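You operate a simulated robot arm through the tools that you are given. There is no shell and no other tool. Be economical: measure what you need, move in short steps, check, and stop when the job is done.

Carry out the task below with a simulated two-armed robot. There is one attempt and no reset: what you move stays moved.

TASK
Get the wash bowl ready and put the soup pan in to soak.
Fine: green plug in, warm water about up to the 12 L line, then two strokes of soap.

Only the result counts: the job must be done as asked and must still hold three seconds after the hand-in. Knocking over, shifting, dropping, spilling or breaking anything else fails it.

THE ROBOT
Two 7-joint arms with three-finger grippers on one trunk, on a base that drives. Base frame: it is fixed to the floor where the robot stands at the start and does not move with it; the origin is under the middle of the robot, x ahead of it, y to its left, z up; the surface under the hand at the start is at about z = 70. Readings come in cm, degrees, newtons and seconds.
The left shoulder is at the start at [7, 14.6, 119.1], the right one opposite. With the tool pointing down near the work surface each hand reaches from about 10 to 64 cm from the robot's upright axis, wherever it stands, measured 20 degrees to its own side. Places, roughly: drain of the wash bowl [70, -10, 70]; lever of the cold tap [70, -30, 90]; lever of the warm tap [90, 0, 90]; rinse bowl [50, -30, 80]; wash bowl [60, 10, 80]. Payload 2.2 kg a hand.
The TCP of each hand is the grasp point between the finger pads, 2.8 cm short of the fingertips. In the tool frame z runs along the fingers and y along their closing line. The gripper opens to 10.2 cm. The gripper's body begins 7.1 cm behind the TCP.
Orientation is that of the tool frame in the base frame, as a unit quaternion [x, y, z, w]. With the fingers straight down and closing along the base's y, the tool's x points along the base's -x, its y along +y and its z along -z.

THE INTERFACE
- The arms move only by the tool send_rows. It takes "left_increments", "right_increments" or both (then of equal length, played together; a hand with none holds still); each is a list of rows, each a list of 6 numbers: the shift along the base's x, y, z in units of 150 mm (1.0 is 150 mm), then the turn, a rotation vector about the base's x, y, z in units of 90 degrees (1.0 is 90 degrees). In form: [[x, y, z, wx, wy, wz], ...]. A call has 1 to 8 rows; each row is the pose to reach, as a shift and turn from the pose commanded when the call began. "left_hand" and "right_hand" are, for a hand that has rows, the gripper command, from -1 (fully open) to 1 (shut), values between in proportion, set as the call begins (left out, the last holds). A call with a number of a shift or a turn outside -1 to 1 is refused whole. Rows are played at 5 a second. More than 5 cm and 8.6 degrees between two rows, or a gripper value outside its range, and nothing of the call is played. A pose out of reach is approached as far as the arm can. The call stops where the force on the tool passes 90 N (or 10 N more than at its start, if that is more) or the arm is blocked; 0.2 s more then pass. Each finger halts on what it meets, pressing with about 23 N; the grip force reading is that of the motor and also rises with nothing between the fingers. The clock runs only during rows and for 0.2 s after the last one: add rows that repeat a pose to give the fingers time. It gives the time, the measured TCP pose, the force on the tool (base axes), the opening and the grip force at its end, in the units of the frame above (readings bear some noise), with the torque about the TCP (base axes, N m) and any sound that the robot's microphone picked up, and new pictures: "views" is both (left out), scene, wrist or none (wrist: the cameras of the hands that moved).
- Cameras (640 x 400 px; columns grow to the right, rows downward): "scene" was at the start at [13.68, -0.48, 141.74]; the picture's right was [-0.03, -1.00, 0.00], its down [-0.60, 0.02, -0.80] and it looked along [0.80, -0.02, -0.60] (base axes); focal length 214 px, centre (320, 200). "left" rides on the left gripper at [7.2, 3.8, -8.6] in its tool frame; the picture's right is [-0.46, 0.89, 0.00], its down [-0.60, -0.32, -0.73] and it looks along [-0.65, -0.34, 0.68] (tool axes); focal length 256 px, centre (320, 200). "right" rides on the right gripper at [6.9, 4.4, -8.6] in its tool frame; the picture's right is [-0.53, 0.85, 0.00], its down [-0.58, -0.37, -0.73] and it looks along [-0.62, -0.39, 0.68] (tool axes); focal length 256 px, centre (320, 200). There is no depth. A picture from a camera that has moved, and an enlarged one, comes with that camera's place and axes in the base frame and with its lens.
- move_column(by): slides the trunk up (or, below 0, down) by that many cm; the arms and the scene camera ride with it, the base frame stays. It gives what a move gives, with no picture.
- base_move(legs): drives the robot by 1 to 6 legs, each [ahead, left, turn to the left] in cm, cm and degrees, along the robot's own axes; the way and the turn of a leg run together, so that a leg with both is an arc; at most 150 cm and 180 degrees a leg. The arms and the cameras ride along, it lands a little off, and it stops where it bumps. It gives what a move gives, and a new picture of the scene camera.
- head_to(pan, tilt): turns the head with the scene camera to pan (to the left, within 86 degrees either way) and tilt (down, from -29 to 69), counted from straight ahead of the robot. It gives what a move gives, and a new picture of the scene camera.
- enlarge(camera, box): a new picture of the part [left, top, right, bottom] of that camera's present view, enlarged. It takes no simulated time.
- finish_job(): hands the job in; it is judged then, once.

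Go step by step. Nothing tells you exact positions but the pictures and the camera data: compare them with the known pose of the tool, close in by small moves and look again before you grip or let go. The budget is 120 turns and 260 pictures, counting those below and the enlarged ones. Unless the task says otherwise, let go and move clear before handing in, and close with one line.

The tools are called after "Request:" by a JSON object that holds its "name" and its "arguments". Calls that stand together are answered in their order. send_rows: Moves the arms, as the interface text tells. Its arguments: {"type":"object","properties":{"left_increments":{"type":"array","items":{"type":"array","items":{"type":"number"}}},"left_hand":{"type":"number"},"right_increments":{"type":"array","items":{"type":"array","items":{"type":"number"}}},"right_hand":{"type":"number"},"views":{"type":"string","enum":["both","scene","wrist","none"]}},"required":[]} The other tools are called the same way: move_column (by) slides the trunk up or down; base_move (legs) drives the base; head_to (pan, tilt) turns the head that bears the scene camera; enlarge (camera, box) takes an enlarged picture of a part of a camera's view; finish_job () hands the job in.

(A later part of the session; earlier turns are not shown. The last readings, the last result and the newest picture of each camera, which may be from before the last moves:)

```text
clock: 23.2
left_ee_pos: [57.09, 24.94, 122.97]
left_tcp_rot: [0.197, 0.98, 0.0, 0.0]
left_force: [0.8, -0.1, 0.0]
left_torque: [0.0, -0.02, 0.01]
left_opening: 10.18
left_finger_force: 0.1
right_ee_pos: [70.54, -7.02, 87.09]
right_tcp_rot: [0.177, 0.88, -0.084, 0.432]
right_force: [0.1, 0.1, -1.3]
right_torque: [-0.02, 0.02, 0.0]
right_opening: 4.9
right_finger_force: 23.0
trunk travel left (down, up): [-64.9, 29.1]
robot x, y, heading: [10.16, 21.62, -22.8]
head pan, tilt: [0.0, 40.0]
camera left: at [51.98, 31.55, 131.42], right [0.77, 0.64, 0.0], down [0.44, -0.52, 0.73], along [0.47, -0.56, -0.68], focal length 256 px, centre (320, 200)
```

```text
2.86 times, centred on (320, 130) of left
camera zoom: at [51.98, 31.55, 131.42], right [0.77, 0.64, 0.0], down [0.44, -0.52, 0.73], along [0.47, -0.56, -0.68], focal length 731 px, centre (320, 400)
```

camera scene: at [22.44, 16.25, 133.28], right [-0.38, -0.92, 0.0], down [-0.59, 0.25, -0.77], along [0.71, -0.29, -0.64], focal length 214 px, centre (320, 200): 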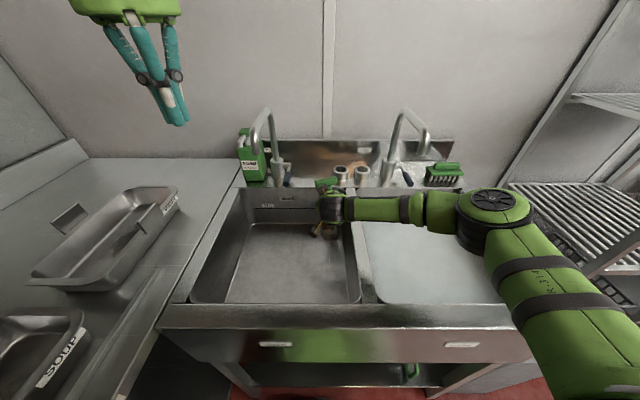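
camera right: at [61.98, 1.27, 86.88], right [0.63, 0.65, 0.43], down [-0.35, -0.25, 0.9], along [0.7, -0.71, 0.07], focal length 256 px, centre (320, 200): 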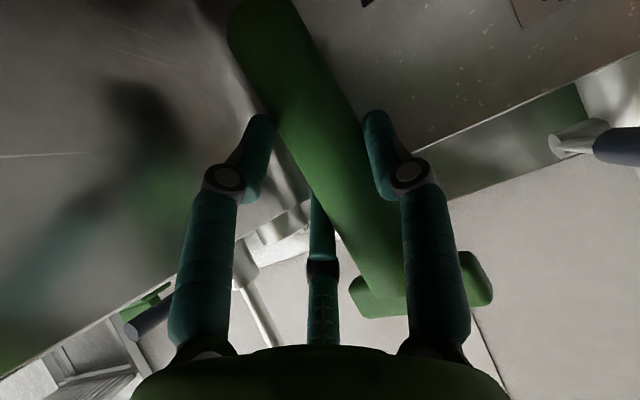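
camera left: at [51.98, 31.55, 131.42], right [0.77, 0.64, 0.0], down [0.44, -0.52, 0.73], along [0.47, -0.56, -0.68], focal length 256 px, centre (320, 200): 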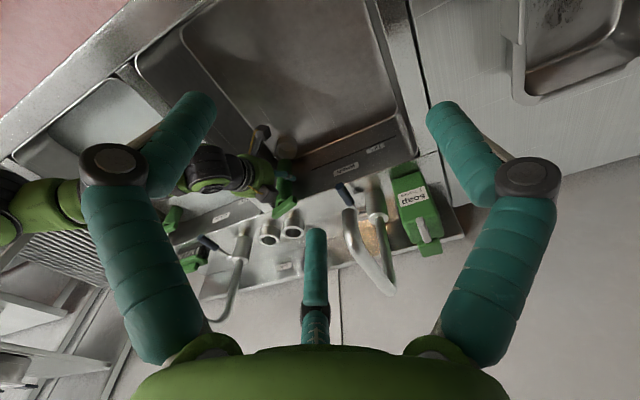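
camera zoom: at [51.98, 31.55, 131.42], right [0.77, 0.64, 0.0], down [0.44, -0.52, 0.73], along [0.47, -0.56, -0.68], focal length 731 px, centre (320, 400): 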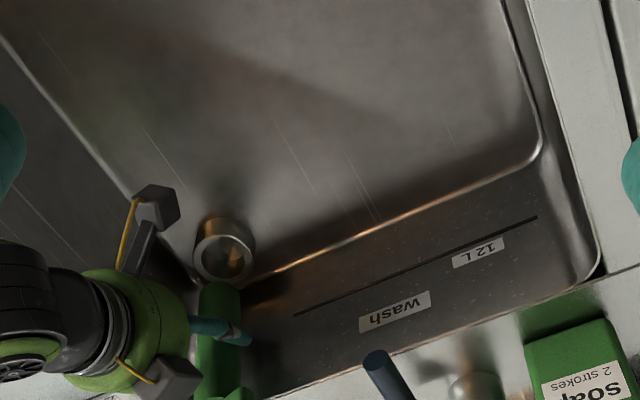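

From the left camera the plug tip is about 0.4 cm beyond the ring's centre. I correct and lower to just above the ring.

Request:
{"name": "send_rows", "arguments": {"right_increments": [[-0.025, 0.01, -0.08, 0, 0, 0], [-0.025, 0.01, -0.16, 0, 0, 0], [-0.025, 0.01, -0.24, 0, 0, 0], [-0.025, 0.01, -0.24, 0, 0, 0]], "views": "none"}}

Request:
{"name": "enlarge", "arguments": {"camera": "left", "box": [240, 110, 340, 175]}}

Request:
{"name": "enlarge", "arguments": {"camera": "scene", "box": [290, 170, 390, 250]}}

```text
clock: 24.2
left_ee_pos: [57.09, 25.04, 122.92]
left_tcp_rot: [0.196, 0.981, 0.0, 0.0]
left_force: [-0.5, 0.2, -0.8]
left_torque: [0.0, -0.04, 0.03]
left_opening: 10.2
left_finger_force: 0.0
right_ee_pos: [69.95, -6.88, 83.35]
right_tcp_rot: [0.176, 0.881, -0.083, 0.432]
right_force: [0.2, 0.9, -1.5]
right_torque: [-0.02, 0.03, 0.03]
right_opening: 4.92
right_finger_force: 23.2
trunk travel left (down, up): [-64.9, 29.1]
robot x, y, heading: [9.81, 21.66, -23.0]
head pan, tilt: [0.0, 40.0]
```

```text
6.15 times, centred on (290, 142) of left
camera zoom: at [51.93, 31.52, 131.45], right [0.77, 0.64, 0.0], down [0.44, -0.52, 0.73], along [0.47, -0.56, -0.68], focal length 1575 px, centre (505, 554)
```

zoom: 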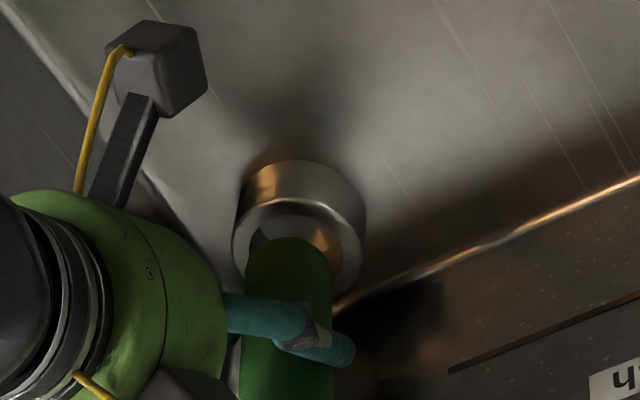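

```text
5.00 times, centred on (340, 210) of scene
camera zoom: at [22.45, 16.24, 133.28], right [-0.38, -0.92, 0.0], down [-0.59, 0.25, -0.77], along [0.71, -0.29, -0.64], focal length 1072 px, centre (220, 150)
```

zoom: 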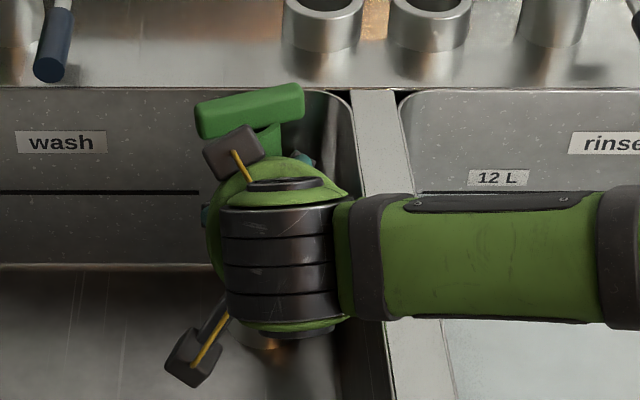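

The tip appears about 0.3 cm off to one side of the ring's hole. I correct and lower 2.2 cm, watching the force.

Request:
{"name": "send_rows", "arguments": {"right_increments": [[0.015, 0.013, 0, 0, 0, 0], [0.015, 0.013, -0.05, 0, 0, 0], [0.015, 0.013, -0.1, 0, 0, 0], [0.015, 0.013, -0.15, 0, 0, 0], [0.015, 0.013, -0.15, 0, 0, 0]], "views": "none"}}

Request:
{"name": "enlarge", "arguments": {"camera": "left", "box": [240, 110, 340, 175]}}

```text
clock: 25.4
left_ee_pos: [56.9, 24.95, 122.93]
left_tcp_rot: [0.196, 0.981, 0.0, 0.001]
left_force: [0.1, -0.8, 0.7]
left_torque: [0.01, 0.0, -0.01]
left_opening: 10.23
left_finger_force: 0.1
right_ee_pos: [70.32, -6.7, 81.81]
right_tcp_rot: [0.177, 0.878, -0.084, 0.436]
right_force: [1.3, -0.5, 13.6]
right_torque: [0.09, -0.53, -0.05]
right_opening: 4.9
right_finger_force: 22.8
trunk travel left (down, up): [-64.9, 29.1]
robot x, y, heading: [9.98, 21.56, -22.6]
head pan, tilt: [0.0, 40.0]
```

```text
6.15 times, centred on (290, 142) of left
camera zoom: at [51.71, 31.61, 131.54], right [0.77, 0.64, 0.0], down [0.43, -0.52, 0.73], along [0.47, -0.56, -0.68], focal length 1575 px, centre (505, 554)
```

zoom: 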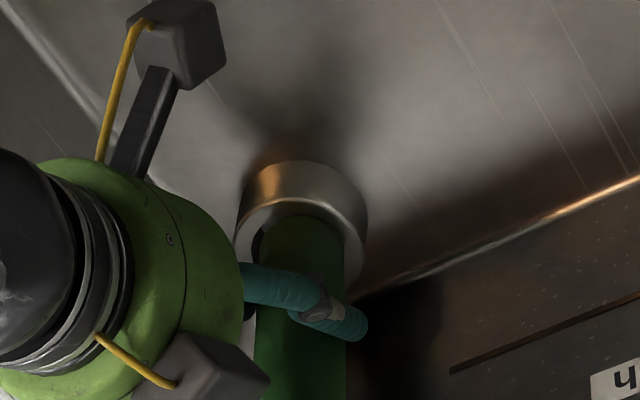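

Contact came right at the ring top, centred, but the plug leans about 5–6° to the left. I lift 1 cm, correct the roll while keeping the tip in place, and look.

Request:
{"name": "send_rows", "arguments": {"right_increments": [[0, 0, 0.1, 0, 0, 0], [-0.01, -0.025, 0.1, 0.028, -0.012, 0], [-0.021, -0.051, 0.1, 0.0565, -0.0234, 0], [-0.021, -0.051, 0.1, 0.0565, -0.0234, 0]], "views": "none"}}

Request:
{"name": "enlarge", "arguments": {"camera": "left", "box": [240, 110, 340, 175]}}

Request:
{"name": "enlarge", "arguments": {"camera": "scene", "box": [290, 170, 390, 250]}}

```text
clock: 26.4
left_ee_pos: [57.1, 25.0, 122.91]
left_tcp_rot: [0.196, 0.981, 0.0, -0.001]
left_force: [-0.6, 1.2, 0.2]
left_torque: [-0.01, -0.01, 0.02]
left_opening: 10.19
left_finger_force: 0.0
right_ee_pos: [69.83, -7.31, 82.66]
right_tcp_rot: [0.197, 0.876, -0.041, 0.439]
right_force: [-0.2, -0.9, -2.1]
right_torque: [0.0, 0.04, -0.02]
right_opening: 4.89
right_finger_force: 23.1
trunk travel left (down, up): [-64.9, 29.1]
robot x, y, heading: [10.31, 21.72, -22.6]
head pan, tilt: [0.0, 40.0]
```

```text
6.15 times, centred on (290, 142) of left
camera zoom: at [51.96, 31.54, 131.43], right [0.77, 0.64, 0.0], down [0.44, -0.52, 0.73], along [0.47, -0.56, -0.68], focal length 1575 px, centre (505, 554)
```

zoom: 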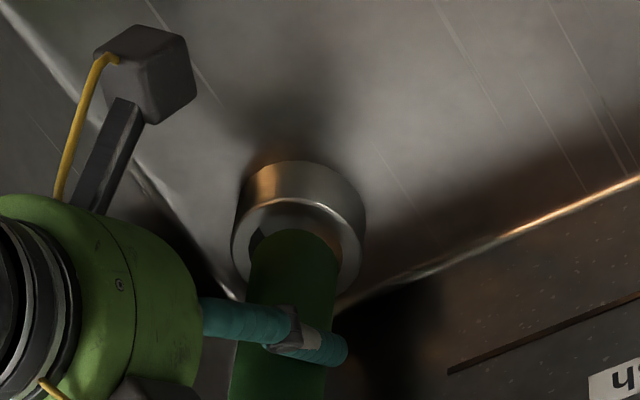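

```text
5.00 times, centred on (340, 210) of scene
camera zoom: at [22.48, 16.26, 133.27], right [-0.38, -0.92, 0.0], down [-0.59, 0.25, -0.77], along [0.71, -0.29, -0.64], focal length 1072 px, centre (220, 150)
```

zoom: 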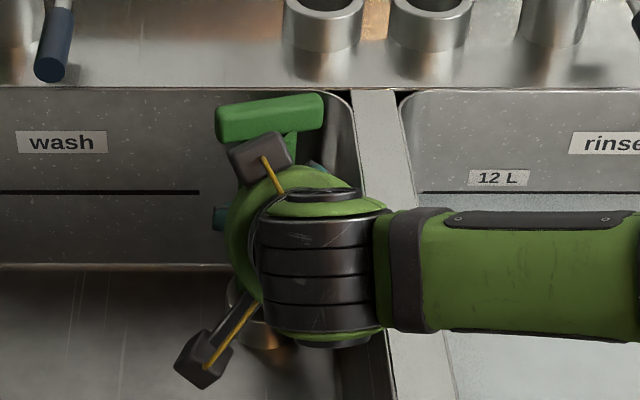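

The plug is upright and centred now. I lower it into the ring.

Request:
{"name": "send_rows", "arguments": {"right_increments": [[0.004, 0.004, -0.06, 0, 0, 0], [0.004, 0.004, -0.12, 0, 0, 0], [0.004, 0.004, -0.18, 0, 0, 0], [0.004, 0.004, -0.24, 0, 0, 0], [0.004, 0.004, -0.24, 0, 0, 0]], "views": "none"}}

Request:
{"name": "enlarge", "arguments": {"camera": "left", "box": [240, 110, 340, 175]}}

```text
clock: 27.6
left_ee_pos: [57.08, 24.95, 122.85]
left_tcp_rot: [0.197, 0.98, -0.001, -0.001]
left_force: [0.2, -0.7, 1.0]
left_torque: [0.03, -0.03, 0.04]
left_opening: 10.17
left_finger_force: 0.0
right_ee_pos: [69.88, -7.4, 79.02]
right_tcp_rot: [0.198, 0.876, -0.042, 0.438]
right_force: [-0.8, 0.1, -0.9]
right_torque: [-0.02, 0.02, 0.04]
right_opening: 4.61
right_finger_force: 22.8
trunk travel left (down, up): [-64.9, 29.1]
robot x, y, heading: [10.09, 21.62, -22.5]
head pan, tilt: [0.0, 40.0]
```

```text
6.15 times, centred on (290, 142) of left
camera zoom: at [51.95, 31.47, 131.41], right [0.77, 0.64, 0.0], down [0.44, -0.52, 0.73], along [0.47, -0.56, -0.68], focal length 1575 px, centre (505, 554)
```

zoom: 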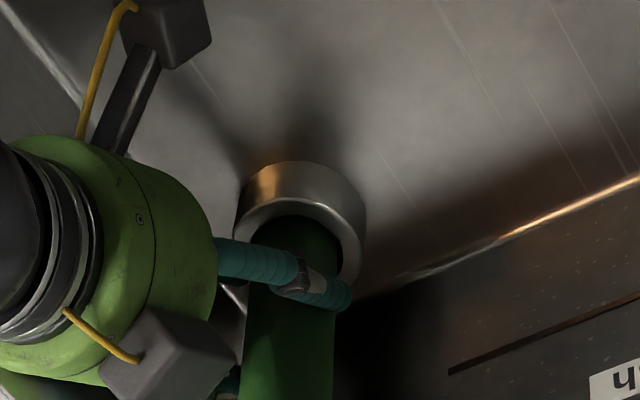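

It is sliding in. I press on a bit to seat it.

Request:
{"name": "send_rows", "arguments": {"right_increments": [[0, 0, -0.05, 0, 0, 0], [0, 0, -0.1, 0, 0, 0], [0, 0, -0.14, 0, 0, 0], [0, 0, -0.14, 0, 0, 0]], "views": "none"}}

Request:
{"name": "enlarge", "arguments": {"camera": "left", "box": [230, 110, 350, 190]}}

```text
clock: 28.6
left_ee_pos: [57.02, 24.96, 122.98]
left_tcp_rot: [0.197, 0.98, 0.0, 0.0]
left_force: [0.1, 0.7, -0.1]
left_torque: [0.0, 0.05, 0.0]
left_opening: 10.18
left_finger_force: 0.0
right_ee_pos: [69.9, -7.56, 77.28]
right_tcp_rot: [0.197, 0.875, -0.041, 0.441]
right_force: [-0.8, 0.1, 1.9]
right_torque: [0.05, 0.18, 0.11]
right_opening: 4.63
right_finger_force: 22.9
trunk travel left (down, up): [-64.9, 29.1]
robot x, y, heading: [10.3, 21.53, -22.6]
head pan, tilt: [0.0, 40.0]
```

```text
5.00 times, centred on (290, 150) of left
camera zoom: at [51.86, 31.54, 131.47], right [0.77, 0.64, 0.0], down [0.44, -0.52, 0.73], along [0.47, -0.56, -0.68], focal length 1280 px, centre (470, 450)
```

zoom: 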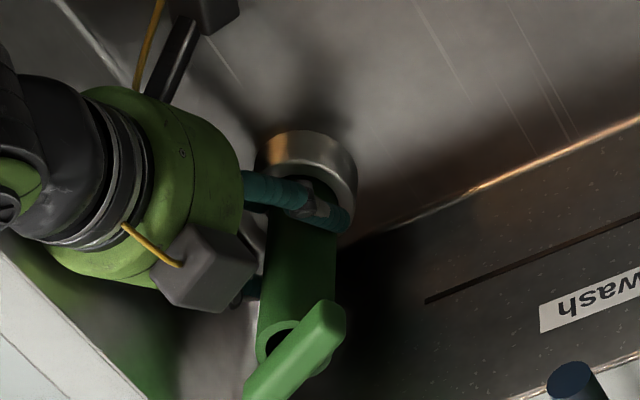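

Request:
{"name": "send_rows", "arguments": {"right_increments": [[0, 0, -0.05, 0, 0, 0], [0, 0, -0.1, 0, 0, 0], [0, 0, -0.1, 0, 0, 0]], "views": "none"}}

Request:
{"name": "enlarge", "arguments": {"camera": "left", "box": [230, 110, 350, 190]}}

Request:
{"name": "enlarge", "arguments": {"camera": "scene", "box": [270, 160, 400, 260]}}

```text
clock: 29.4
left_ee_pos: [56.27, 25.29, 123.3]
left_tcp_rot: [0.196, 0.981, -0.001, 0.004]
left_force: [0.7, 0.2, 0.6]
left_torque: [0.01, -0.01, 0.0]
left_opening: 10.21
left_finger_force: 0.0
right_ee_pos: [69.87, -7.26, 77.26]
right_tcp_rot: [0.199, 0.87, -0.041, 0.45]
right_force: [-22.6, 2.7, -1.9]
right_torque: [0.1, 1.53, -0.29]
right_opening: 4.61
right_finger_force: 22.4
trunk travel left (down, up): [-64.9, 29.1]
robot x, y, heading: [9.85, 21.61, -22.6]
head pan, tilt: [0.0, 40.0]
```

```text
5.00 times, centred on (290, 150) of left
camera zoom: at [50.98, 31.96, 131.82], right [0.77, 0.64, 0.0], down [0.43, -0.52, 0.74], along [0.47, -0.57, -0.68], focal length 1280 px, centre (470, 450)
```

zoom: 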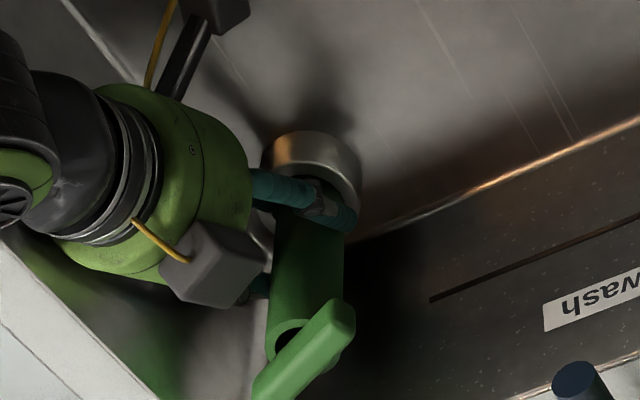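

```text
4.00 times, centred on (335, 210) of scene
camera zoom: at [21.49, 16.69, 133.48], right [-0.38, -0.92, 0.0], down [-0.59, 0.24, -0.77], along [0.71, -0.3, -0.64], focal length 858 px, centre (260, 160)
```

zoom: 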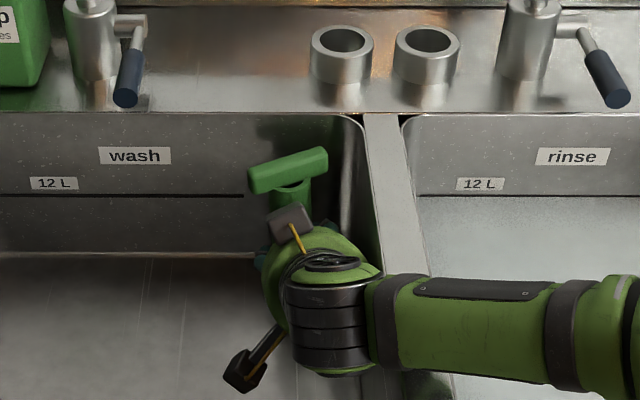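

The plug is seated (hand stopped at z≈77.3 with the reaction rising). I relax the push, then open only partway because of the bowl wall.

Request:
{"name": "send_rows", "arguments": {"right_increments": [[0, 0, 0.05, 0, 0, 0], [0, 0, 0.09, 0, 0, 0], [0, 0, 0.09, 0, 0, 0]], "views": "none"}}

Request:
{"name": "send_rows", "arguments": {"right_increments": [[0, 0, 0, 0, 0, 0], [0, 0, 0, 0, 0, 0]], "right_hand": -0.3, "views": "wrist"}}

```text
clock: 30.2
left_ee_pos: [57.06, 25.13, 122.89]
left_tcp_rot: [0.196, 0.981, -0.001, 0.0]
left_force: [-0.7, 0.2, 0.0]
left_torque: [0.0, -0.01, 0.01]
left_opening: 10.22
left_finger_force: 0.2
right_ee_pos: [70.08, -7.17, 77.1]
right_tcp_rot: [0.195, 0.874, -0.041, 0.443]
right_force: [12.2, 2.6, 13.6]
right_torque: [-0.08, -0.34, 0.11]
right_opening: 4.62
right_finger_force: 23.5
trunk travel left (down, up): [-64.9, 29.1]
robot x, y, heading: [9.85, 21.83, -22.5]
head pan, tilt: [0.0, 40.0]
```

```text
clock: 30.8
left_ee_pos: [56.97, 25.11, 122.93]
left_tcp_rot: [0.196, 0.981, 0.0, 0.0]
left_force: [0.2, 0.3, -0.9]
left_torque: [-0.01, -0.02, -0.01]
left_opening: 10.22
left_finger_force: 0.0
right_ee_pos: [69.83, -7.3, 76.84]
right_tcp_rot: [0.197, 0.875, -0.042, 0.44]
right_force: [1.1, -2.4, 2.5]
right_torque: [-0.14, -0.03, -0.01]
right_opening: 6.85
right_finger_force: 0.0
trunk travel left (down, up): [-64.9, 29.1]
robot x, y, heading: [9.96, 21.74, -22.6]
head pan, tilt: [0.0, 40.0]
camera right: at [61.37, 0.89, 77.06], right [0.61, 0.61, 0.5], down [-0.38, -0.33, 0.86], along [0.69, -0.72, 0.03], focal length 256 px, centre (320, 200)
```

right: 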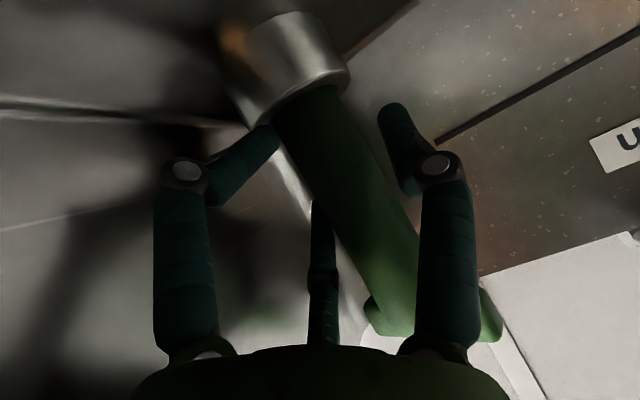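

The plug stands in the drain ring. I back straight out along −s.

Request:
{"name": "send_rows", "arguments": {"right_increments": [[-0.08, 0.033, 0, 0, 0, 0], [-0.16, 0.067, 0, 0, 0, 0], [-0.28, 0.115, 0, 0, 0, 0], [-0.4, 0.166, 0, 0, 0, 0], [-0.52, 0.21, 0.1, 0, 0, 0], [-0.6, 0.24, 0.4, 0, 0, 0], [-0.6, 0.24, 0.7, 0, 0, 0], [-0.6, 0.24, 1.0, 0, 0, 0]]}}

Request:
{"name": "enlarge", "arguments": {"camera": "left", "box": [210, 80, 400, 200]}}

Request:
{"name": "enlarge", "arguments": {"camera": "scene", "box": [220, 120, 380, 250]}}

```text
clock: 32.6
left_ee_pos: [57.01, 25.02, 122.99]
left_tcp_rot: [0.197, 0.98, 0.0, 0.001]
left_force: [-0.4, 0.0, -0.5]
left_torque: [-0.02, -0.04, -0.01]
left_opening: 10.21
left_finger_force: 0.0
right_ee_pos: [60.82, -4.03, 91.85]
right_tcp_rot: [0.197, 0.875, -0.042, 0.439]
right_force: [-0.2, 1.1, -0.8]
right_torque: [0.02, -0.02, -0.02]
right_opening: 6.65
right_finger_force: 0.0
trunk travel left (down, up): [-64.9, 29.1]
robot x, y, heading: [10.09, 21.41, -22.7]
head pan, tilt: [0.0, 40.0]
camera scene: at [22.38, 16.3, 133.28], right [-0.38, -0.92, 0.0], down [-0.59, 0.25, -0.77], along [0.71, -0.29, -0.64], focal length 214 px, centre (320, 200)
camera right: at [52.38, 4.33, 92.12], right [0.61, 0.61, 0.5], down [-0.38, -0.33, 0.86], along [0.7, -0.72, 0.03], focal length 256 px, centre (320, 200)
```

scene: 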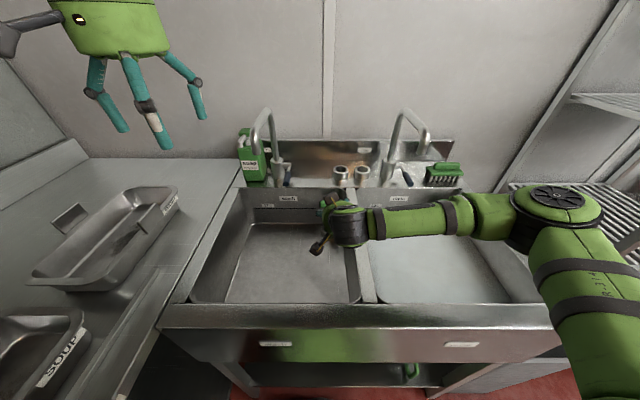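
right: 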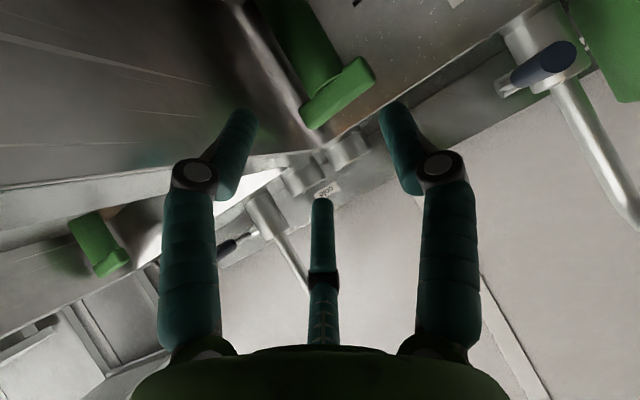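

```text
3.33 times, centred on (305, 140) of left
camera zoom: at [51.86, 31.58, 131.46], right [0.77, 0.64, 0.0], down [0.44, -0.52, 0.73], along [0.47, -0.56, -0.68], focal length 853 px, centre (370, 400)
```

zoom: 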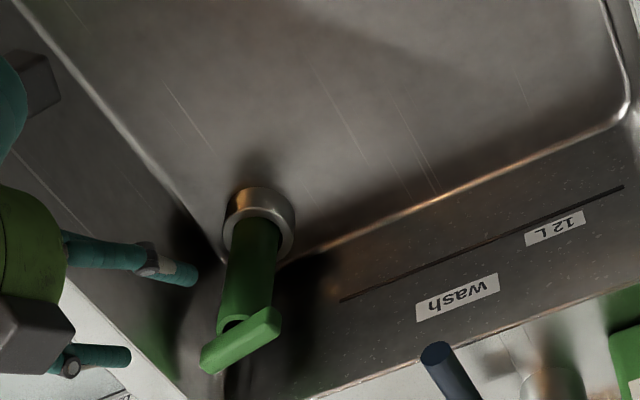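

```text
3.08 times, centred on (300, 185) of scene
camera zoom: at [22.38, 16.3, 133.28], right [-0.38, -0.92, 0.0], down [-0.59, 0.25, -0.77], along [0.71, -0.29, -0.64], focal length 660 px, centre (382, 246)
```

zoom: 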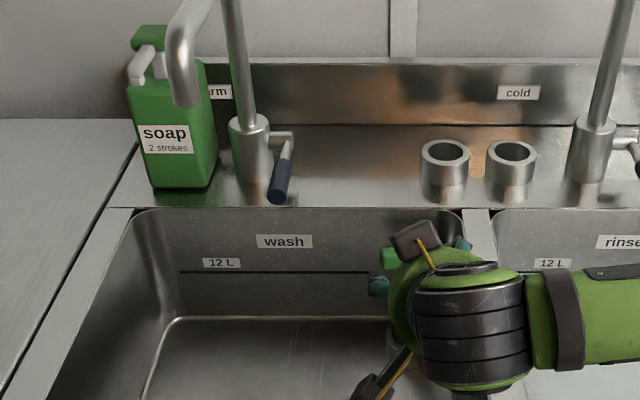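

The plug is seated in the wash drain and standing by itself. Warm lever: joint about (s 80.5, l 35, z 94), handle pointing at me with tip at [79,5.2,92.7]; I bring the right hand in from the right, more horizontal and yawed left, to stay below and clear of the spout.

Request:
{"name": "send_rows", "arguments": {"right_increments": [[0.11, 0.083, 0.033, -0.0147, -0.0223, 0.045], [0.22, 0.167, 0.067, -0.029, -0.045, 0.09], [0.33, 0.25, 0.1, -0.044, -0.067, 0.135], [0.44, 0.333, 0.133, -0.059, -0.089, 0.18], [0.55, 0.417, 0.167, -0.073, -0.112, 0.225], [0.66, 0.5, 0.2, -0.088, -0.134, 0.27], [0.66, 0.5, 0.2, -0.088, -0.134, 0.27]]}}

Request:
{"name": "enlarge", "arguments": {"camera": "scene", "box": [220, 120, 380, 250]}}

```text
clock: 34.2
left_ee_pos: [57.11, 25.0, 122.96]
left_tcp_rot: [0.196, 0.981, 0.0, 0.0]
left_force: [-0.5, -0.8, 0.4]
left_torque: [0.03, -0.06, -0.02]
left_opening: 10.23
left_finger_force: 0.0
right_ee_pos: [70.9, 3.87, 94.82]
right_tcp_rot: [-0.019, 0.841, 0.013, 0.541]
right_force: [0.8, 0.1, 0.3]
right_torque: [-0.01, 0.0, 0.01]
right_opening: 6.66
right_finger_force: 0.2
trunk travel left (down, up): [-64.9, 29.1]
robot x, y, heading: [9.94, 21.38, -22.4]
head pan, tilt: [0.0, 40.0]
camera scene: at [22.41, 16.23, 133.28], right [-0.38, -0.92, 0.0], down [-0.59, 0.25, -0.77], along [0.71, -0.29, -0.64], focal length 214 px, centre (320, 200)
camera right: at [60.03, 7.63, 92.17], right [0.18, 0.85, 0.49], down [-0.41, -0.38, 0.83], along [0.89, -0.35, 0.28], focal length 256 px, centre (320, 200)
```

scene: 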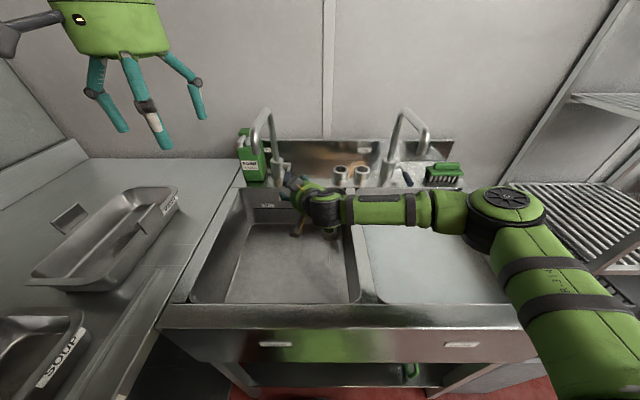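
right: 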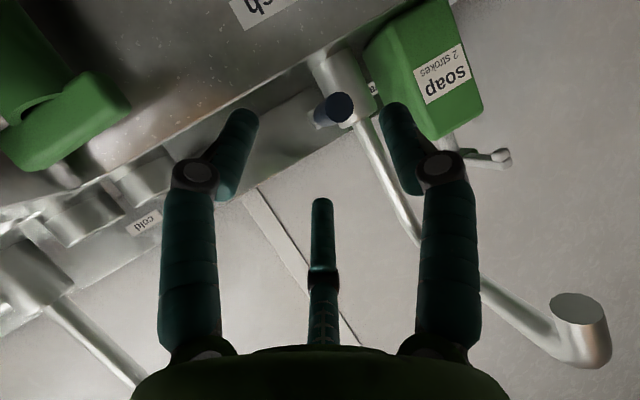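

```text
3.08 times, centred on (300, 185) of scene
camera zoom: at [22.41, 16.23, 133.28], right [-0.38, -0.92, 0.0], down [-0.59, 0.25, -0.77], along [0.71, -0.29, -0.64], focal length 660 px, centre (382, 246)
```

zoom: 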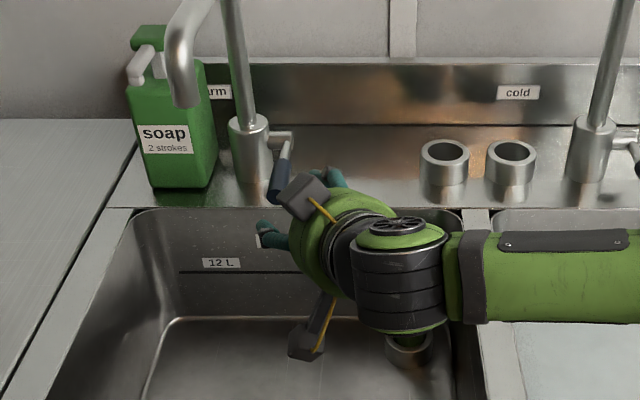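

The lever's tip shows at [79,5,92.5], as expected. I advance to straddle the handle.

Request:
{"name": "send_rows", "arguments": {"right_increments": [[0.0, 0.04, -0.127, 0, 0, 0], [0.21, 0.045, -0.127, 0, 0, 0], [0.42, 0.047, -0.127, 0, 0, 0], [0.63, 0.047, -0.127, 0, 0, 0], [0.63, 0.047, -0.127, 0, 0, 0]]}}

Request:
{"name": "enlarge", "arguments": {"camera": "scene", "box": [250, 130, 360, 220]}}

```text
clock: 35.4
left_ee_pos: [57.02, 24.94, 122.86]
left_tcp_rot: [0.196, 0.981, 0.0, 0.0]
left_force: [0.4, -0.2, -0.1]
left_torque: [0.02, 0.0, -0.01]
left_opening: 10.2
left_finger_force: 0.1
right_ee_pos: [80.46, 4.68, 92.94]
right_tcp_rot: [-0.018, 0.841, 0.013, 0.541]
right_force: [-0.1, 0.0, -0.7]
right_torque: [0.02, 0.0, -0.02]
right_opening: 6.64
right_finger_force: 0.2
trunk travel left (down, up): [-64.9, 29.1]
robot x, y, heading: [10.0, 21.75, -22.5]
head pan, tilt: [0.0, 40.0]
camera scene: at [22.39, 16.2, 133.28], right [-0.38, -0.92, 0.0], down [-0.59, 0.25, -0.77], along [0.71, -0.29, -0.64], focal length 214 px, centre (320, 200)
camera right: at [69.55, 8.4, 90.23], right [0.18, 0.85, 0.49], down [-0.41, -0.39, 0.83], along [0.89, -0.35, 0.28], focal length 256 px, centre (320, 200)
```

scene: 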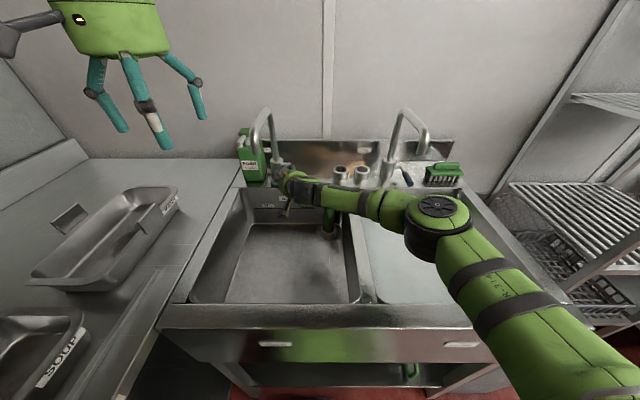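
right: 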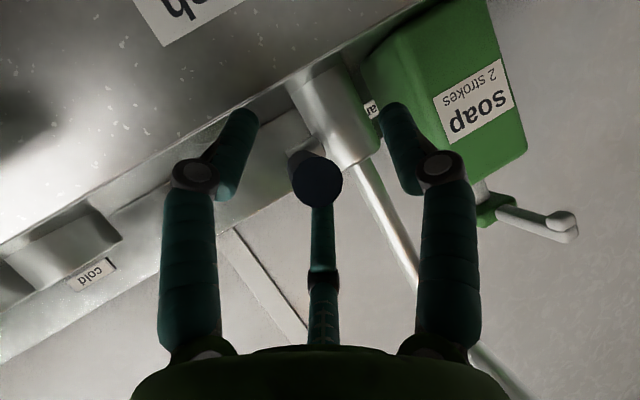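

```text
4.44 times, centred on (305, 175) of scene
camera zoom: at [22.39, 16.2, 133.28], right [-0.38, -0.92, 0.0], down [-0.59, 0.25, -0.77], along [0.71, -0.29, -0.64], focal length 953 px, centre (387, 311)
```

zoom: 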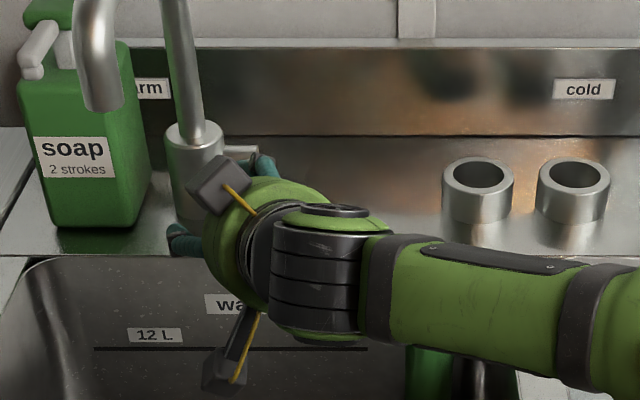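

The lever end lies right between the pads. I close on it.

Request:
{"name": "send_rows", "arguments": {"right_increments": [[0, 0, 0, 0, 0, 0], [0, 0, 0, 0, 0, 0], [0, 0, 0, 0, 0, 0]], "right_hand": 1, "views": "wrist"}}

```text
clock: 36.2
left_ee_pos: [57.02, 24.88, 123.09]
left_tcp_rot: [0.196, 0.981, -0.001, 0.001]
left_force: [0.8, -0.4, 0.4]
left_torque: [-0.01, -0.01, -0.01]
left_opening: 10.23
left_finger_force: 0.1
right_ee_pos: [80.52, 4.3, 93.42]
right_tcp_rot: [-0.018, 0.839, 0.011, 0.544]
right_force: [10.9, -6.2, 17.6]
right_torque: [-0.53, -1.23, 0.1]
right_opening: 3.22
right_finger_force: 22.9
trunk travel left (down, up): [-64.9, 29.1]
robot x, y, heading: [10.29, 21.26, -22.2]
head pan, tilt: [0.0, 40.0]
camera right: at [69.65, 8.22, 90.58], right [0.18, 0.85, 0.49], down [-0.42, -0.38, 0.83], along [0.89, -0.35, 0.29], focal length 256 px, centre (320, 200)
```

right: 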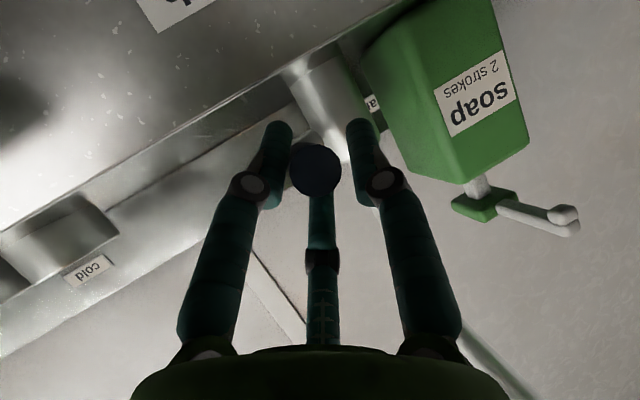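

Gripped (3.2). I try lifting the lever slightly.

Request:
{"name": "send_rows", "arguments": {"right_increments": [[0, 0, 0.04, 0, 0, 0], [0, 0, 0.08, 0, 0, 0], [0, 0, 0.12, 0, 0, 0], [0, 0, 0.16, 0, 0, 0]]}}

```text
clock: 37.2
left_ee_pos: [57.28, 24.56, 122.86]
left_tcp_rot: [0.196, 0.981, 0.002, -0.002]
left_force: [-0.3, 0.4, -0.9]
left_torque: [0.02, -0.01, -0.04]
left_opening: 10.19
left_finger_force: 0.1
right_ee_pos: [80.46, 4.15, 94.65]
right_tcp_rot: [-0.015, 0.844, 0.014, 0.535]
right_force: [-1.3, -9.0, -14.4]
right_torque: [0.42, 1.13, -0.02]
right_opening: 2.79
right_finger_force: 44.7
trunk travel left (down, up): [-64.9, 29.1]
robot x, y, heading: [10.15, 21.25, -22.5]
head pan, tilt: [0.0, 40.0]
camera scene: at [22.71, 15.94, 133.2], right [-0.38, -0.92, 0.0], down [-0.6, 0.25, -0.76], along [0.71, -0.29, -0.65], focal length 214 px, centre (320, 200)
camera right: at [69.47, 8.1, 92.04], right [0.2, 0.85, 0.49], down [-0.4, -0.39, 0.83], along [0.9, -0.36, 0.26], focal length 256 px, centre (320, 200)
```

scene: 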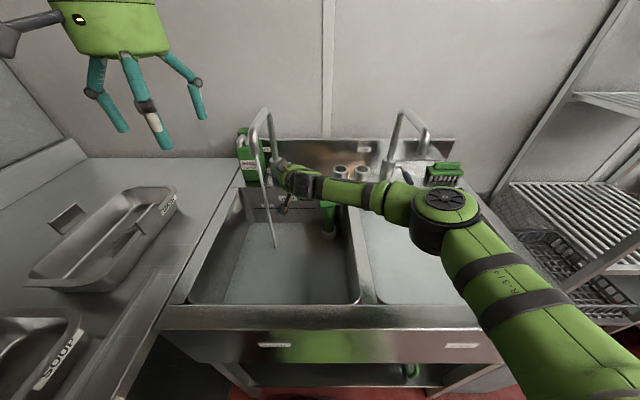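
right: 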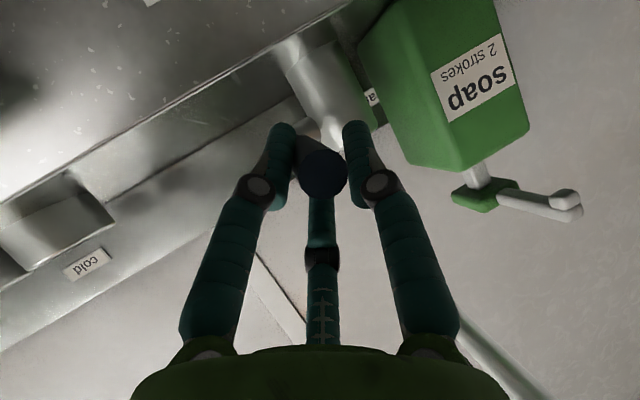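

Warm water runs into the wash bowl. I enlarge to follow the level against the 12 L line.

Request:
{"name": "enlarge", "arguments": {"camera": "scene", "box": [190, 170, 370, 310]}}

Request:
{"name": "enlarge", "arguments": {"camera": "left", "box": [210, 60, 430, 200]}}

```text
2.86 times, centred on (280, 240) of scene
camera zoom: at [22.71, 15.94, 133.2], right [-0.38, -0.92, 0.0], down [-0.6, 0.25, -0.76], along [0.71, -0.29, -0.65], focal length 613 px, centre (434, 86)
```

zoom: 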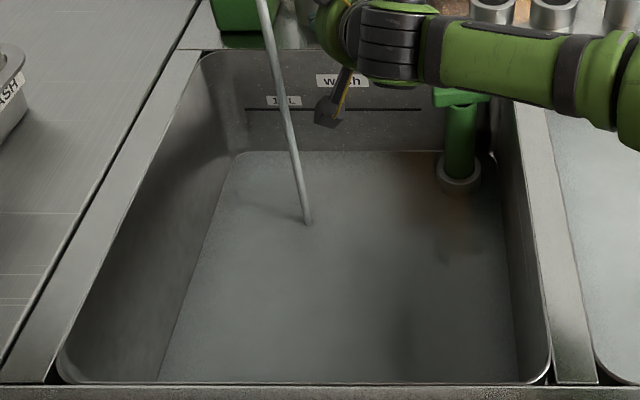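

```text
2.86 times, centred on (320, 130) of left
camera zoom: at [52.19, 31.21, 131.34], right [0.77, 0.64, 0.0], down [0.44, -0.53, 0.73], along [0.47, -0.56, -0.68], focal length 731 px, centre (320, 400)
```

zoom: 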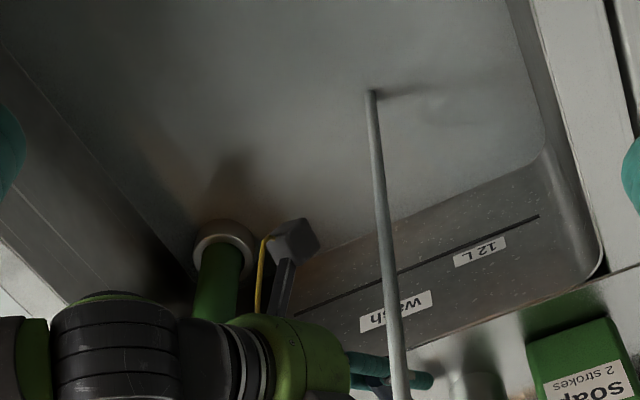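

Request:
{"name": "send_rows", "arguments": {"right_increments": [[0, 0, 0, 0, 0, 0], [0, 0, 0, 0, 0, 0], [0, 0, 0, 0, 0, 0], [0, 0, 0, 0, 0, 0], [0, 0, 0, 0, 0, 0], [0, 0, 0, 0, 0, 0], [0, 0, 0, 0, 0, 0], [0, 0, 0, 0, 0, 0]], "views": "none"}}

Request:
{"name": "enlarge", "arguments": {"camera": "scene", "box": [190, 170, 370, 310]}}

```text
clock: 39.0
left_ee_pos: [57.21, 24.62, 122.84]
left_tcp_rot: [0.195, 0.981, 0.001, 0.0]
left_force: [-0.5, -0.8, 0.1]
left_torque: [0.01, -0.01, -0.01]
left_opening: 10.24
left_finger_force: 0.2
right_ee_pos: [80.37, 4.19, 94.88]
right_tcp_rot: [-0.017, 0.844, 0.014, 0.536]
right_force: [-9.8, -9.2, -19.6]
right_torque: [0.64, 1.87, -0.14]
right_opening: 2.83
right_finger_force: 44.8
trunk travel left (down, up): [-64.9, 29.1]
robot x, y, heading: [9.8, 21.35, -22.6]
head pan, tilt: [0.0, 40.0]
```

```text
2.86 times, centred on (280, 240) of scene
camera zoom: at [22.64, 15.91, 133.24], right [-0.38, -0.92, 0.0], down [-0.59, 0.25, -0.76], along [0.71, -0.29, -0.64], focal length 613 px, centre (434, 86)
```

zoom: 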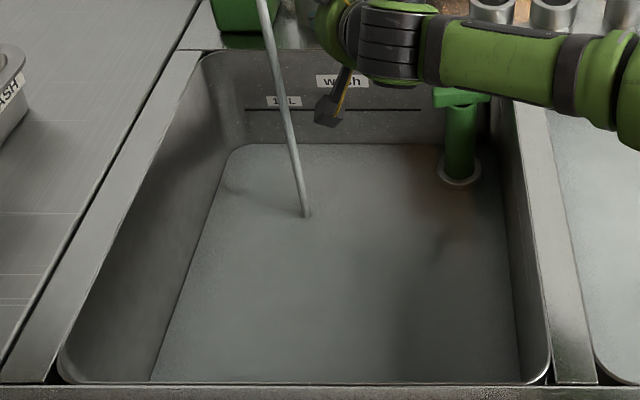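

The level rises about 4–5 px/s, 35 px to go. I hold for two more stretches.

Request:
{"name": "send_rows", "arguments": {"right_increments": [[0, 0, 0, 0, 0, 0], [0, 0, 0, 0, 0, 0], [0, 0, 0, 0, 0, 0], [0, 0, 0, 0, 0, 0], [0, 0, 0, 0, 0, 0], [0, 0, 0, 0, 0, 0], [0, 0, 0, 0, 0, 0], [0, 0, 0, 0, 0, 0]], "views": "none"}}

Request:
{"name": "send_rows", "arguments": {"right_increments": [[0, 0, 0, 0, 0, 0], [0, 0, 0, 0, 0, 0], [0, 0, 0, 0, 0, 0], [0, 0, 0, 0, 0, 0], [0, 0, 0, 0, 0, 0], [0, 0, 0, 0, 0, 0], [0, 0, 0, 0, 0, 0], [0, 0, 0, 0, 0, 0]], "views": "none"}}

Request:
{"name": "enlarge", "arguments": {"camera": "scene", "box": [190, 170, 370, 310]}}

```text
clock: 40.8
left_ee_pos: [57.12, 24.74, 122.8]
left_tcp_rot: [0.196, 0.981, 0.001, -0.001]
left_force: [0.0, 0.2, 0.8]
left_torque: [-0.01, -0.03, 0.02]
left_opening: 10.2
left_finger_force: 0.1
right_ee_pos: [80.48, 4.21, 94.88]
right_tcp_rot: [-0.015, 0.844, 0.013, 0.536]
right_force: [-8.6, -8.0, -17.4]
right_torque: [0.57, 1.77, -0.38]
right_opening: 2.85
right_finger_force: 45.0
trunk travel left (down, up): [-64.9, 29.1]
robot x, y, heading: [9.82, 21.34, -22.9]
head pan, tilt: [0.0, 40.0]
```

```text
clock: 42.6
left_ee_pos: [57.16, 24.68, 122.84]
left_tcp_rot: [0.196, 0.981, 0.001, -0.001]
left_force: [0.0, 0.0, 0.5]
left_torque: [0.01, -0.01, -0.02]
left_opening: 10.18
left_finger_force: 0.1
right_ee_pos: [80.42, 4.25, 95.0]
right_tcp_rot: [-0.017, 0.843, 0.014, 0.537]
right_force: [-8.8, -8.4, -16.4]
right_torque: [0.5, 1.69, -0.54]
right_opening: 2.84
right_finger_force: 45.2
trunk travel left (down, up): [-64.9, 29.1]
robot x, y, heading: [10.0, 21.83, -22.6]
head pan, tilt: [0.0, 40.0]
```

```text
2.86 times, centred on (280, 240) of scene
camera zoom: at [22.61, 15.94, 133.24], right [-0.38, -0.92, 0.0], down [-0.59, 0.25, -0.76], along [0.71, -0.29, -0.64], focal length 613 px, centre (434, 86)
```

zoom: 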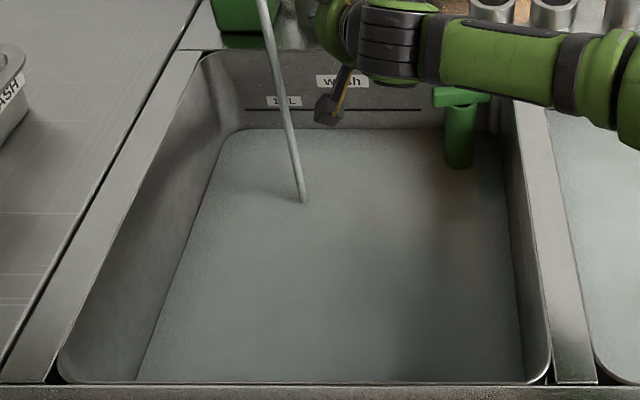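

Edge at 129 vs line at 109. Two more stretches, then close.

Request:
{"name": "send_rows", "arguments": {"right_increments": [[0, 0, 0, 0, 0, 0], [0, 0, 0, 0, 0, 0], [0, 0, 0, 0, 0, 0], [0, 0, 0, 0, 0, 0], [0, 0, 0, 0, 0, 0], [0, 0, 0, 0, 0, 0], [0, 0, 0, 0, 0, 0], [0, 0, 0, 0, 0, 0]], "views": "none"}}

Request:
{"name": "send_rows", "arguments": {"right_increments": [[0, 0, 0, 0, 0, 0], [0, 0, 0, 0, 0, 0], [0, 0, 0, 0, 0, 0], [0, 0, 0, 0, 0, 0], [0, 0, 0, 0, 0, 0], [0, 0, 0, 0, 0, 0]], "views": "none"}}

Request:
{"name": "enlarge", "arguments": {"camera": "scene", "box": [240, 180, 360, 250]}}

```text
clock: 44.4
left_ee_pos: [57.16, 24.57, 122.92]
left_tcp_rot: [0.196, 0.981, 0.001, 0.0]
left_force: [0.1, -0.3, -0.3]
left_torque: [0.01, 0.0, 0.01]
left_opening: 10.19
left_finger_force: 0.0
right_ee_pos: [80.34, 4.19, 94.89]
right_tcp_rot: [-0.015, 0.843, 0.013, 0.537]
right_force: [-8.3, -7.8, -14.4]
right_torque: [0.48, 1.6, -0.6]
right_opening: 2.87
right_finger_force: 45.0
trunk travel left (down, up): [-64.9, 29.1]
robot x, y, heading: [9.87, 21.28, -22.4]
head pan, tilt: [0.0, 40.0]
```

```text
clock: 45.8
left_ee_pos: [57.27, 24.76, 122.8]
left_tcp_rot: [0.196, 0.981, 0.001, -0.001]
left_force: [-0.1, -0.1, 0.1]
left_torque: [0.02, -0.02, 0.01]
left_opening: 10.2
left_finger_force: 0.1
right_ee_pos: [80.39, 4.17, 94.94]
right_tcp_rot: [-0.015, 0.843, 0.012, 0.538]
right_force: [-8.3, -8.3, -15.9]
right_torque: [0.44, 1.6, -0.65]
right_opening: 2.83
right_finger_force: 44.5
trunk travel left (down, up): [-64.9, 29.1]
robot x, y, heading: [9.9, 21.94, -22.5]
head pan, tilt: [0.0, 40.0]
```

```text
5.33 times, centred on (300, 215) of scene
camera zoom: at [22.6, 15.96, 133.24], right [-0.38, -0.92, 0.0], down [-0.59, 0.25, -0.76], along [0.71, -0.29, -0.64], focal length 1144 px, centre (427, 120)
```

zoom: 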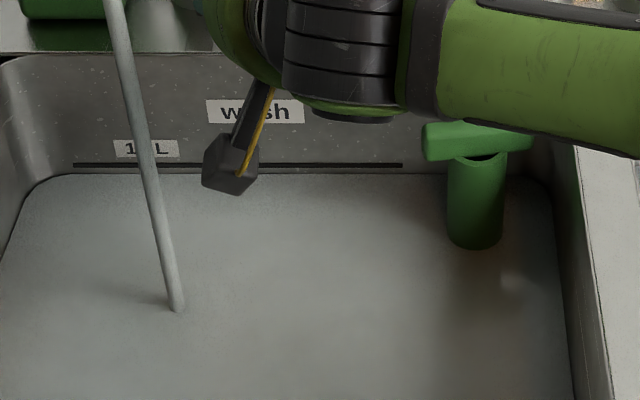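

Nearly at the line: I push the lever back down now.

Request:
{"name": "send_rows", "arguments": {"right_increments": [[0, 0, -0.04, 0, 0, 0], [0, 0, -0.09, 0, 0, 0], [0, 0, -0.14, 0, 0, 0], [0, 0, -0.18, 0, 0, 0], [0, 0, -0.2, 0, 0, 0]], "views": "scene"}}

Request:
{"name": "enlarge", "arguments": {"camera": "scene", "box": [240, 180, 360, 250]}}

```text
clock: 47.0
left_ee_pos: [56.47, 24.96, 123.09]
left_tcp_rot: [0.196, 0.981, 0.001, 0.002]
left_force: [-0.3, 0.0, 0.6]
left_torque: [0.02, 0.03, -0.02]
left_opening: 10.2
left_finger_force: 0.1
right_ee_pos: [80.1, 4.42, 93.45]
right_tcp_rot: [-0.021, 0.837, 0.01, 0.547]
right_force: [-0.1, -8.0, 25.2]
right_torque: [-1.04, -2.34, -0.36]
right_opening: 3.08
right_finger_force: 44.0
trunk travel left (down, up): [-64.9, 29.1]
robot x, y, heading: [10.26, 21.47, -22.6]
head pan, tilt: [0.0, 40.0]
camera scene: at [21.85, 16.23, 133.36], right [-0.38, -0.92, 0.0], down [-0.59, 0.25, -0.77], along [0.71, -0.29, -0.64], focal length 214 px, centre (320, 200)
```

scene: 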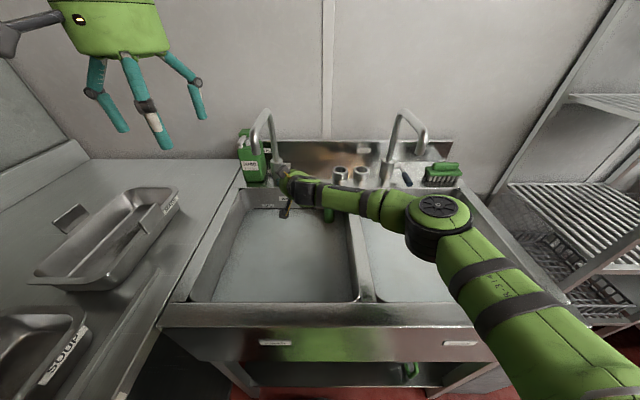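

```text
5.33 times, centred on (300, 215) of scene
camera zoom: at [21.85, 16.23, 133.36], right [-0.38, -0.92, 0.0], down [-0.59, 0.25, -0.77], along [0.71, -0.29, -0.64], focal length 1144 px, centre (427, 120)
```

zoom: 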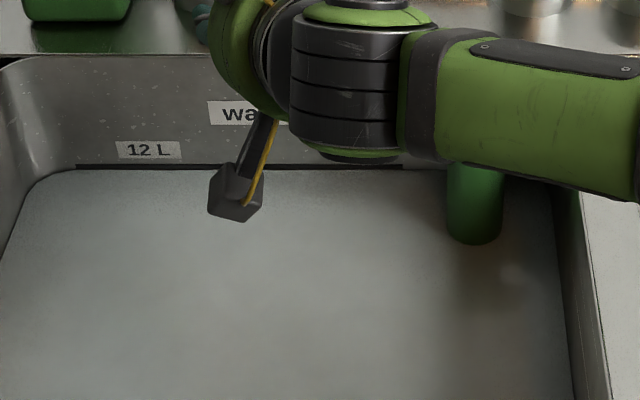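

The flow has stopped and the level stands right at the 12 L line. I relax the push and release the lever.

Request:
{"name": "send_rows", "arguments": {"right_increments": [[0, 0, 0.02, 0, 0, 0], [0, 0, 0.045, 0, 0, 0], [0, 0, 0.045, 0, 0, 0]], "views": "none"}}

Request:
{"name": "send_rows", "arguments": {"right_increments": [[0, 0, 0, 0, 0, 0], [0, 0, 0, 0, 0, 0]], "right_hand": -0.4, "views": "wrist"}}

```text
clock: 47.8
left_ee_pos: [56.69, 24.85, 123.06]
left_tcp_rot: [0.196, 0.981, 0.001, 0.002]
left_force: [-0.1, 0.1, 0.7]
left_torque: [0.01, -0.04, -0.01]
left_opening: 10.2
left_finger_force: 0.1
right_ee_pos: [80.05, 4.29, 93.46]
right_tcp_rot: [-0.019, 0.839, 0.011, 0.544]
right_force: [-1.9, -7.8, 15.7]
right_torque: [-0.74, -1.56, 0.61]
right_opening: 3.07
right_finger_force: 45.3
trunk travel left (down, up): [-64.9, 29.1]
robot x, y, heading: [9.85, 21.55, -22.6]
head pan, tilt: [0.0, 40.0]
```

```text
clock: 48.4
left_ee_pos: [56.94, 24.89, 123.01]
left_tcp_rot: [0.196, 0.981, 0.0, 0.001]
left_force: [0.1, 0.0, 1.0]
left_torque: [-0.01, 0.01, -0.01]
left_opening: 10.2
left_finger_force: 0.1
right_ee_pos: [80.37, 4.38, 92.97]
right_tcp_rot: [-0.018, 0.841, 0.013, 0.541]
right_force: [-0.8, -0.7, 0.0]
right_torque: [-0.03, 0.01, 0.01]
right_opening: 7.15
right_finger_force: 0.0
trunk travel left (down, up): [-64.9, 29.1]
robot x, y, heading: [10.16, 21.65, -22.4]
head pan, tilt: [0.0, 40.0]
camera right: at [69.34, 8.34, 90.32], right [0.18, 0.85, 0.49], down [-0.41, -0.39, 0.83], along [0.89, -0.35, 0.28], focal length 256 px, centre (320, 200)
```

right: 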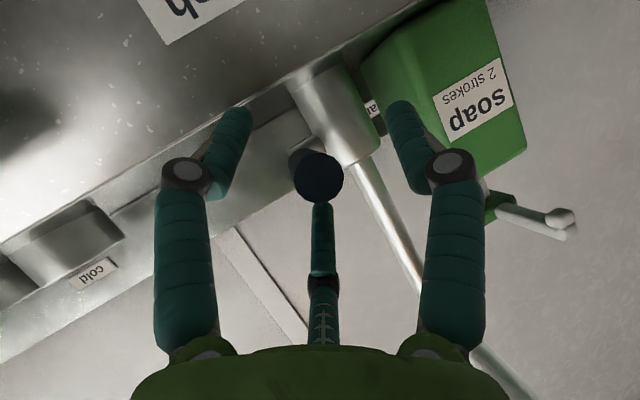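

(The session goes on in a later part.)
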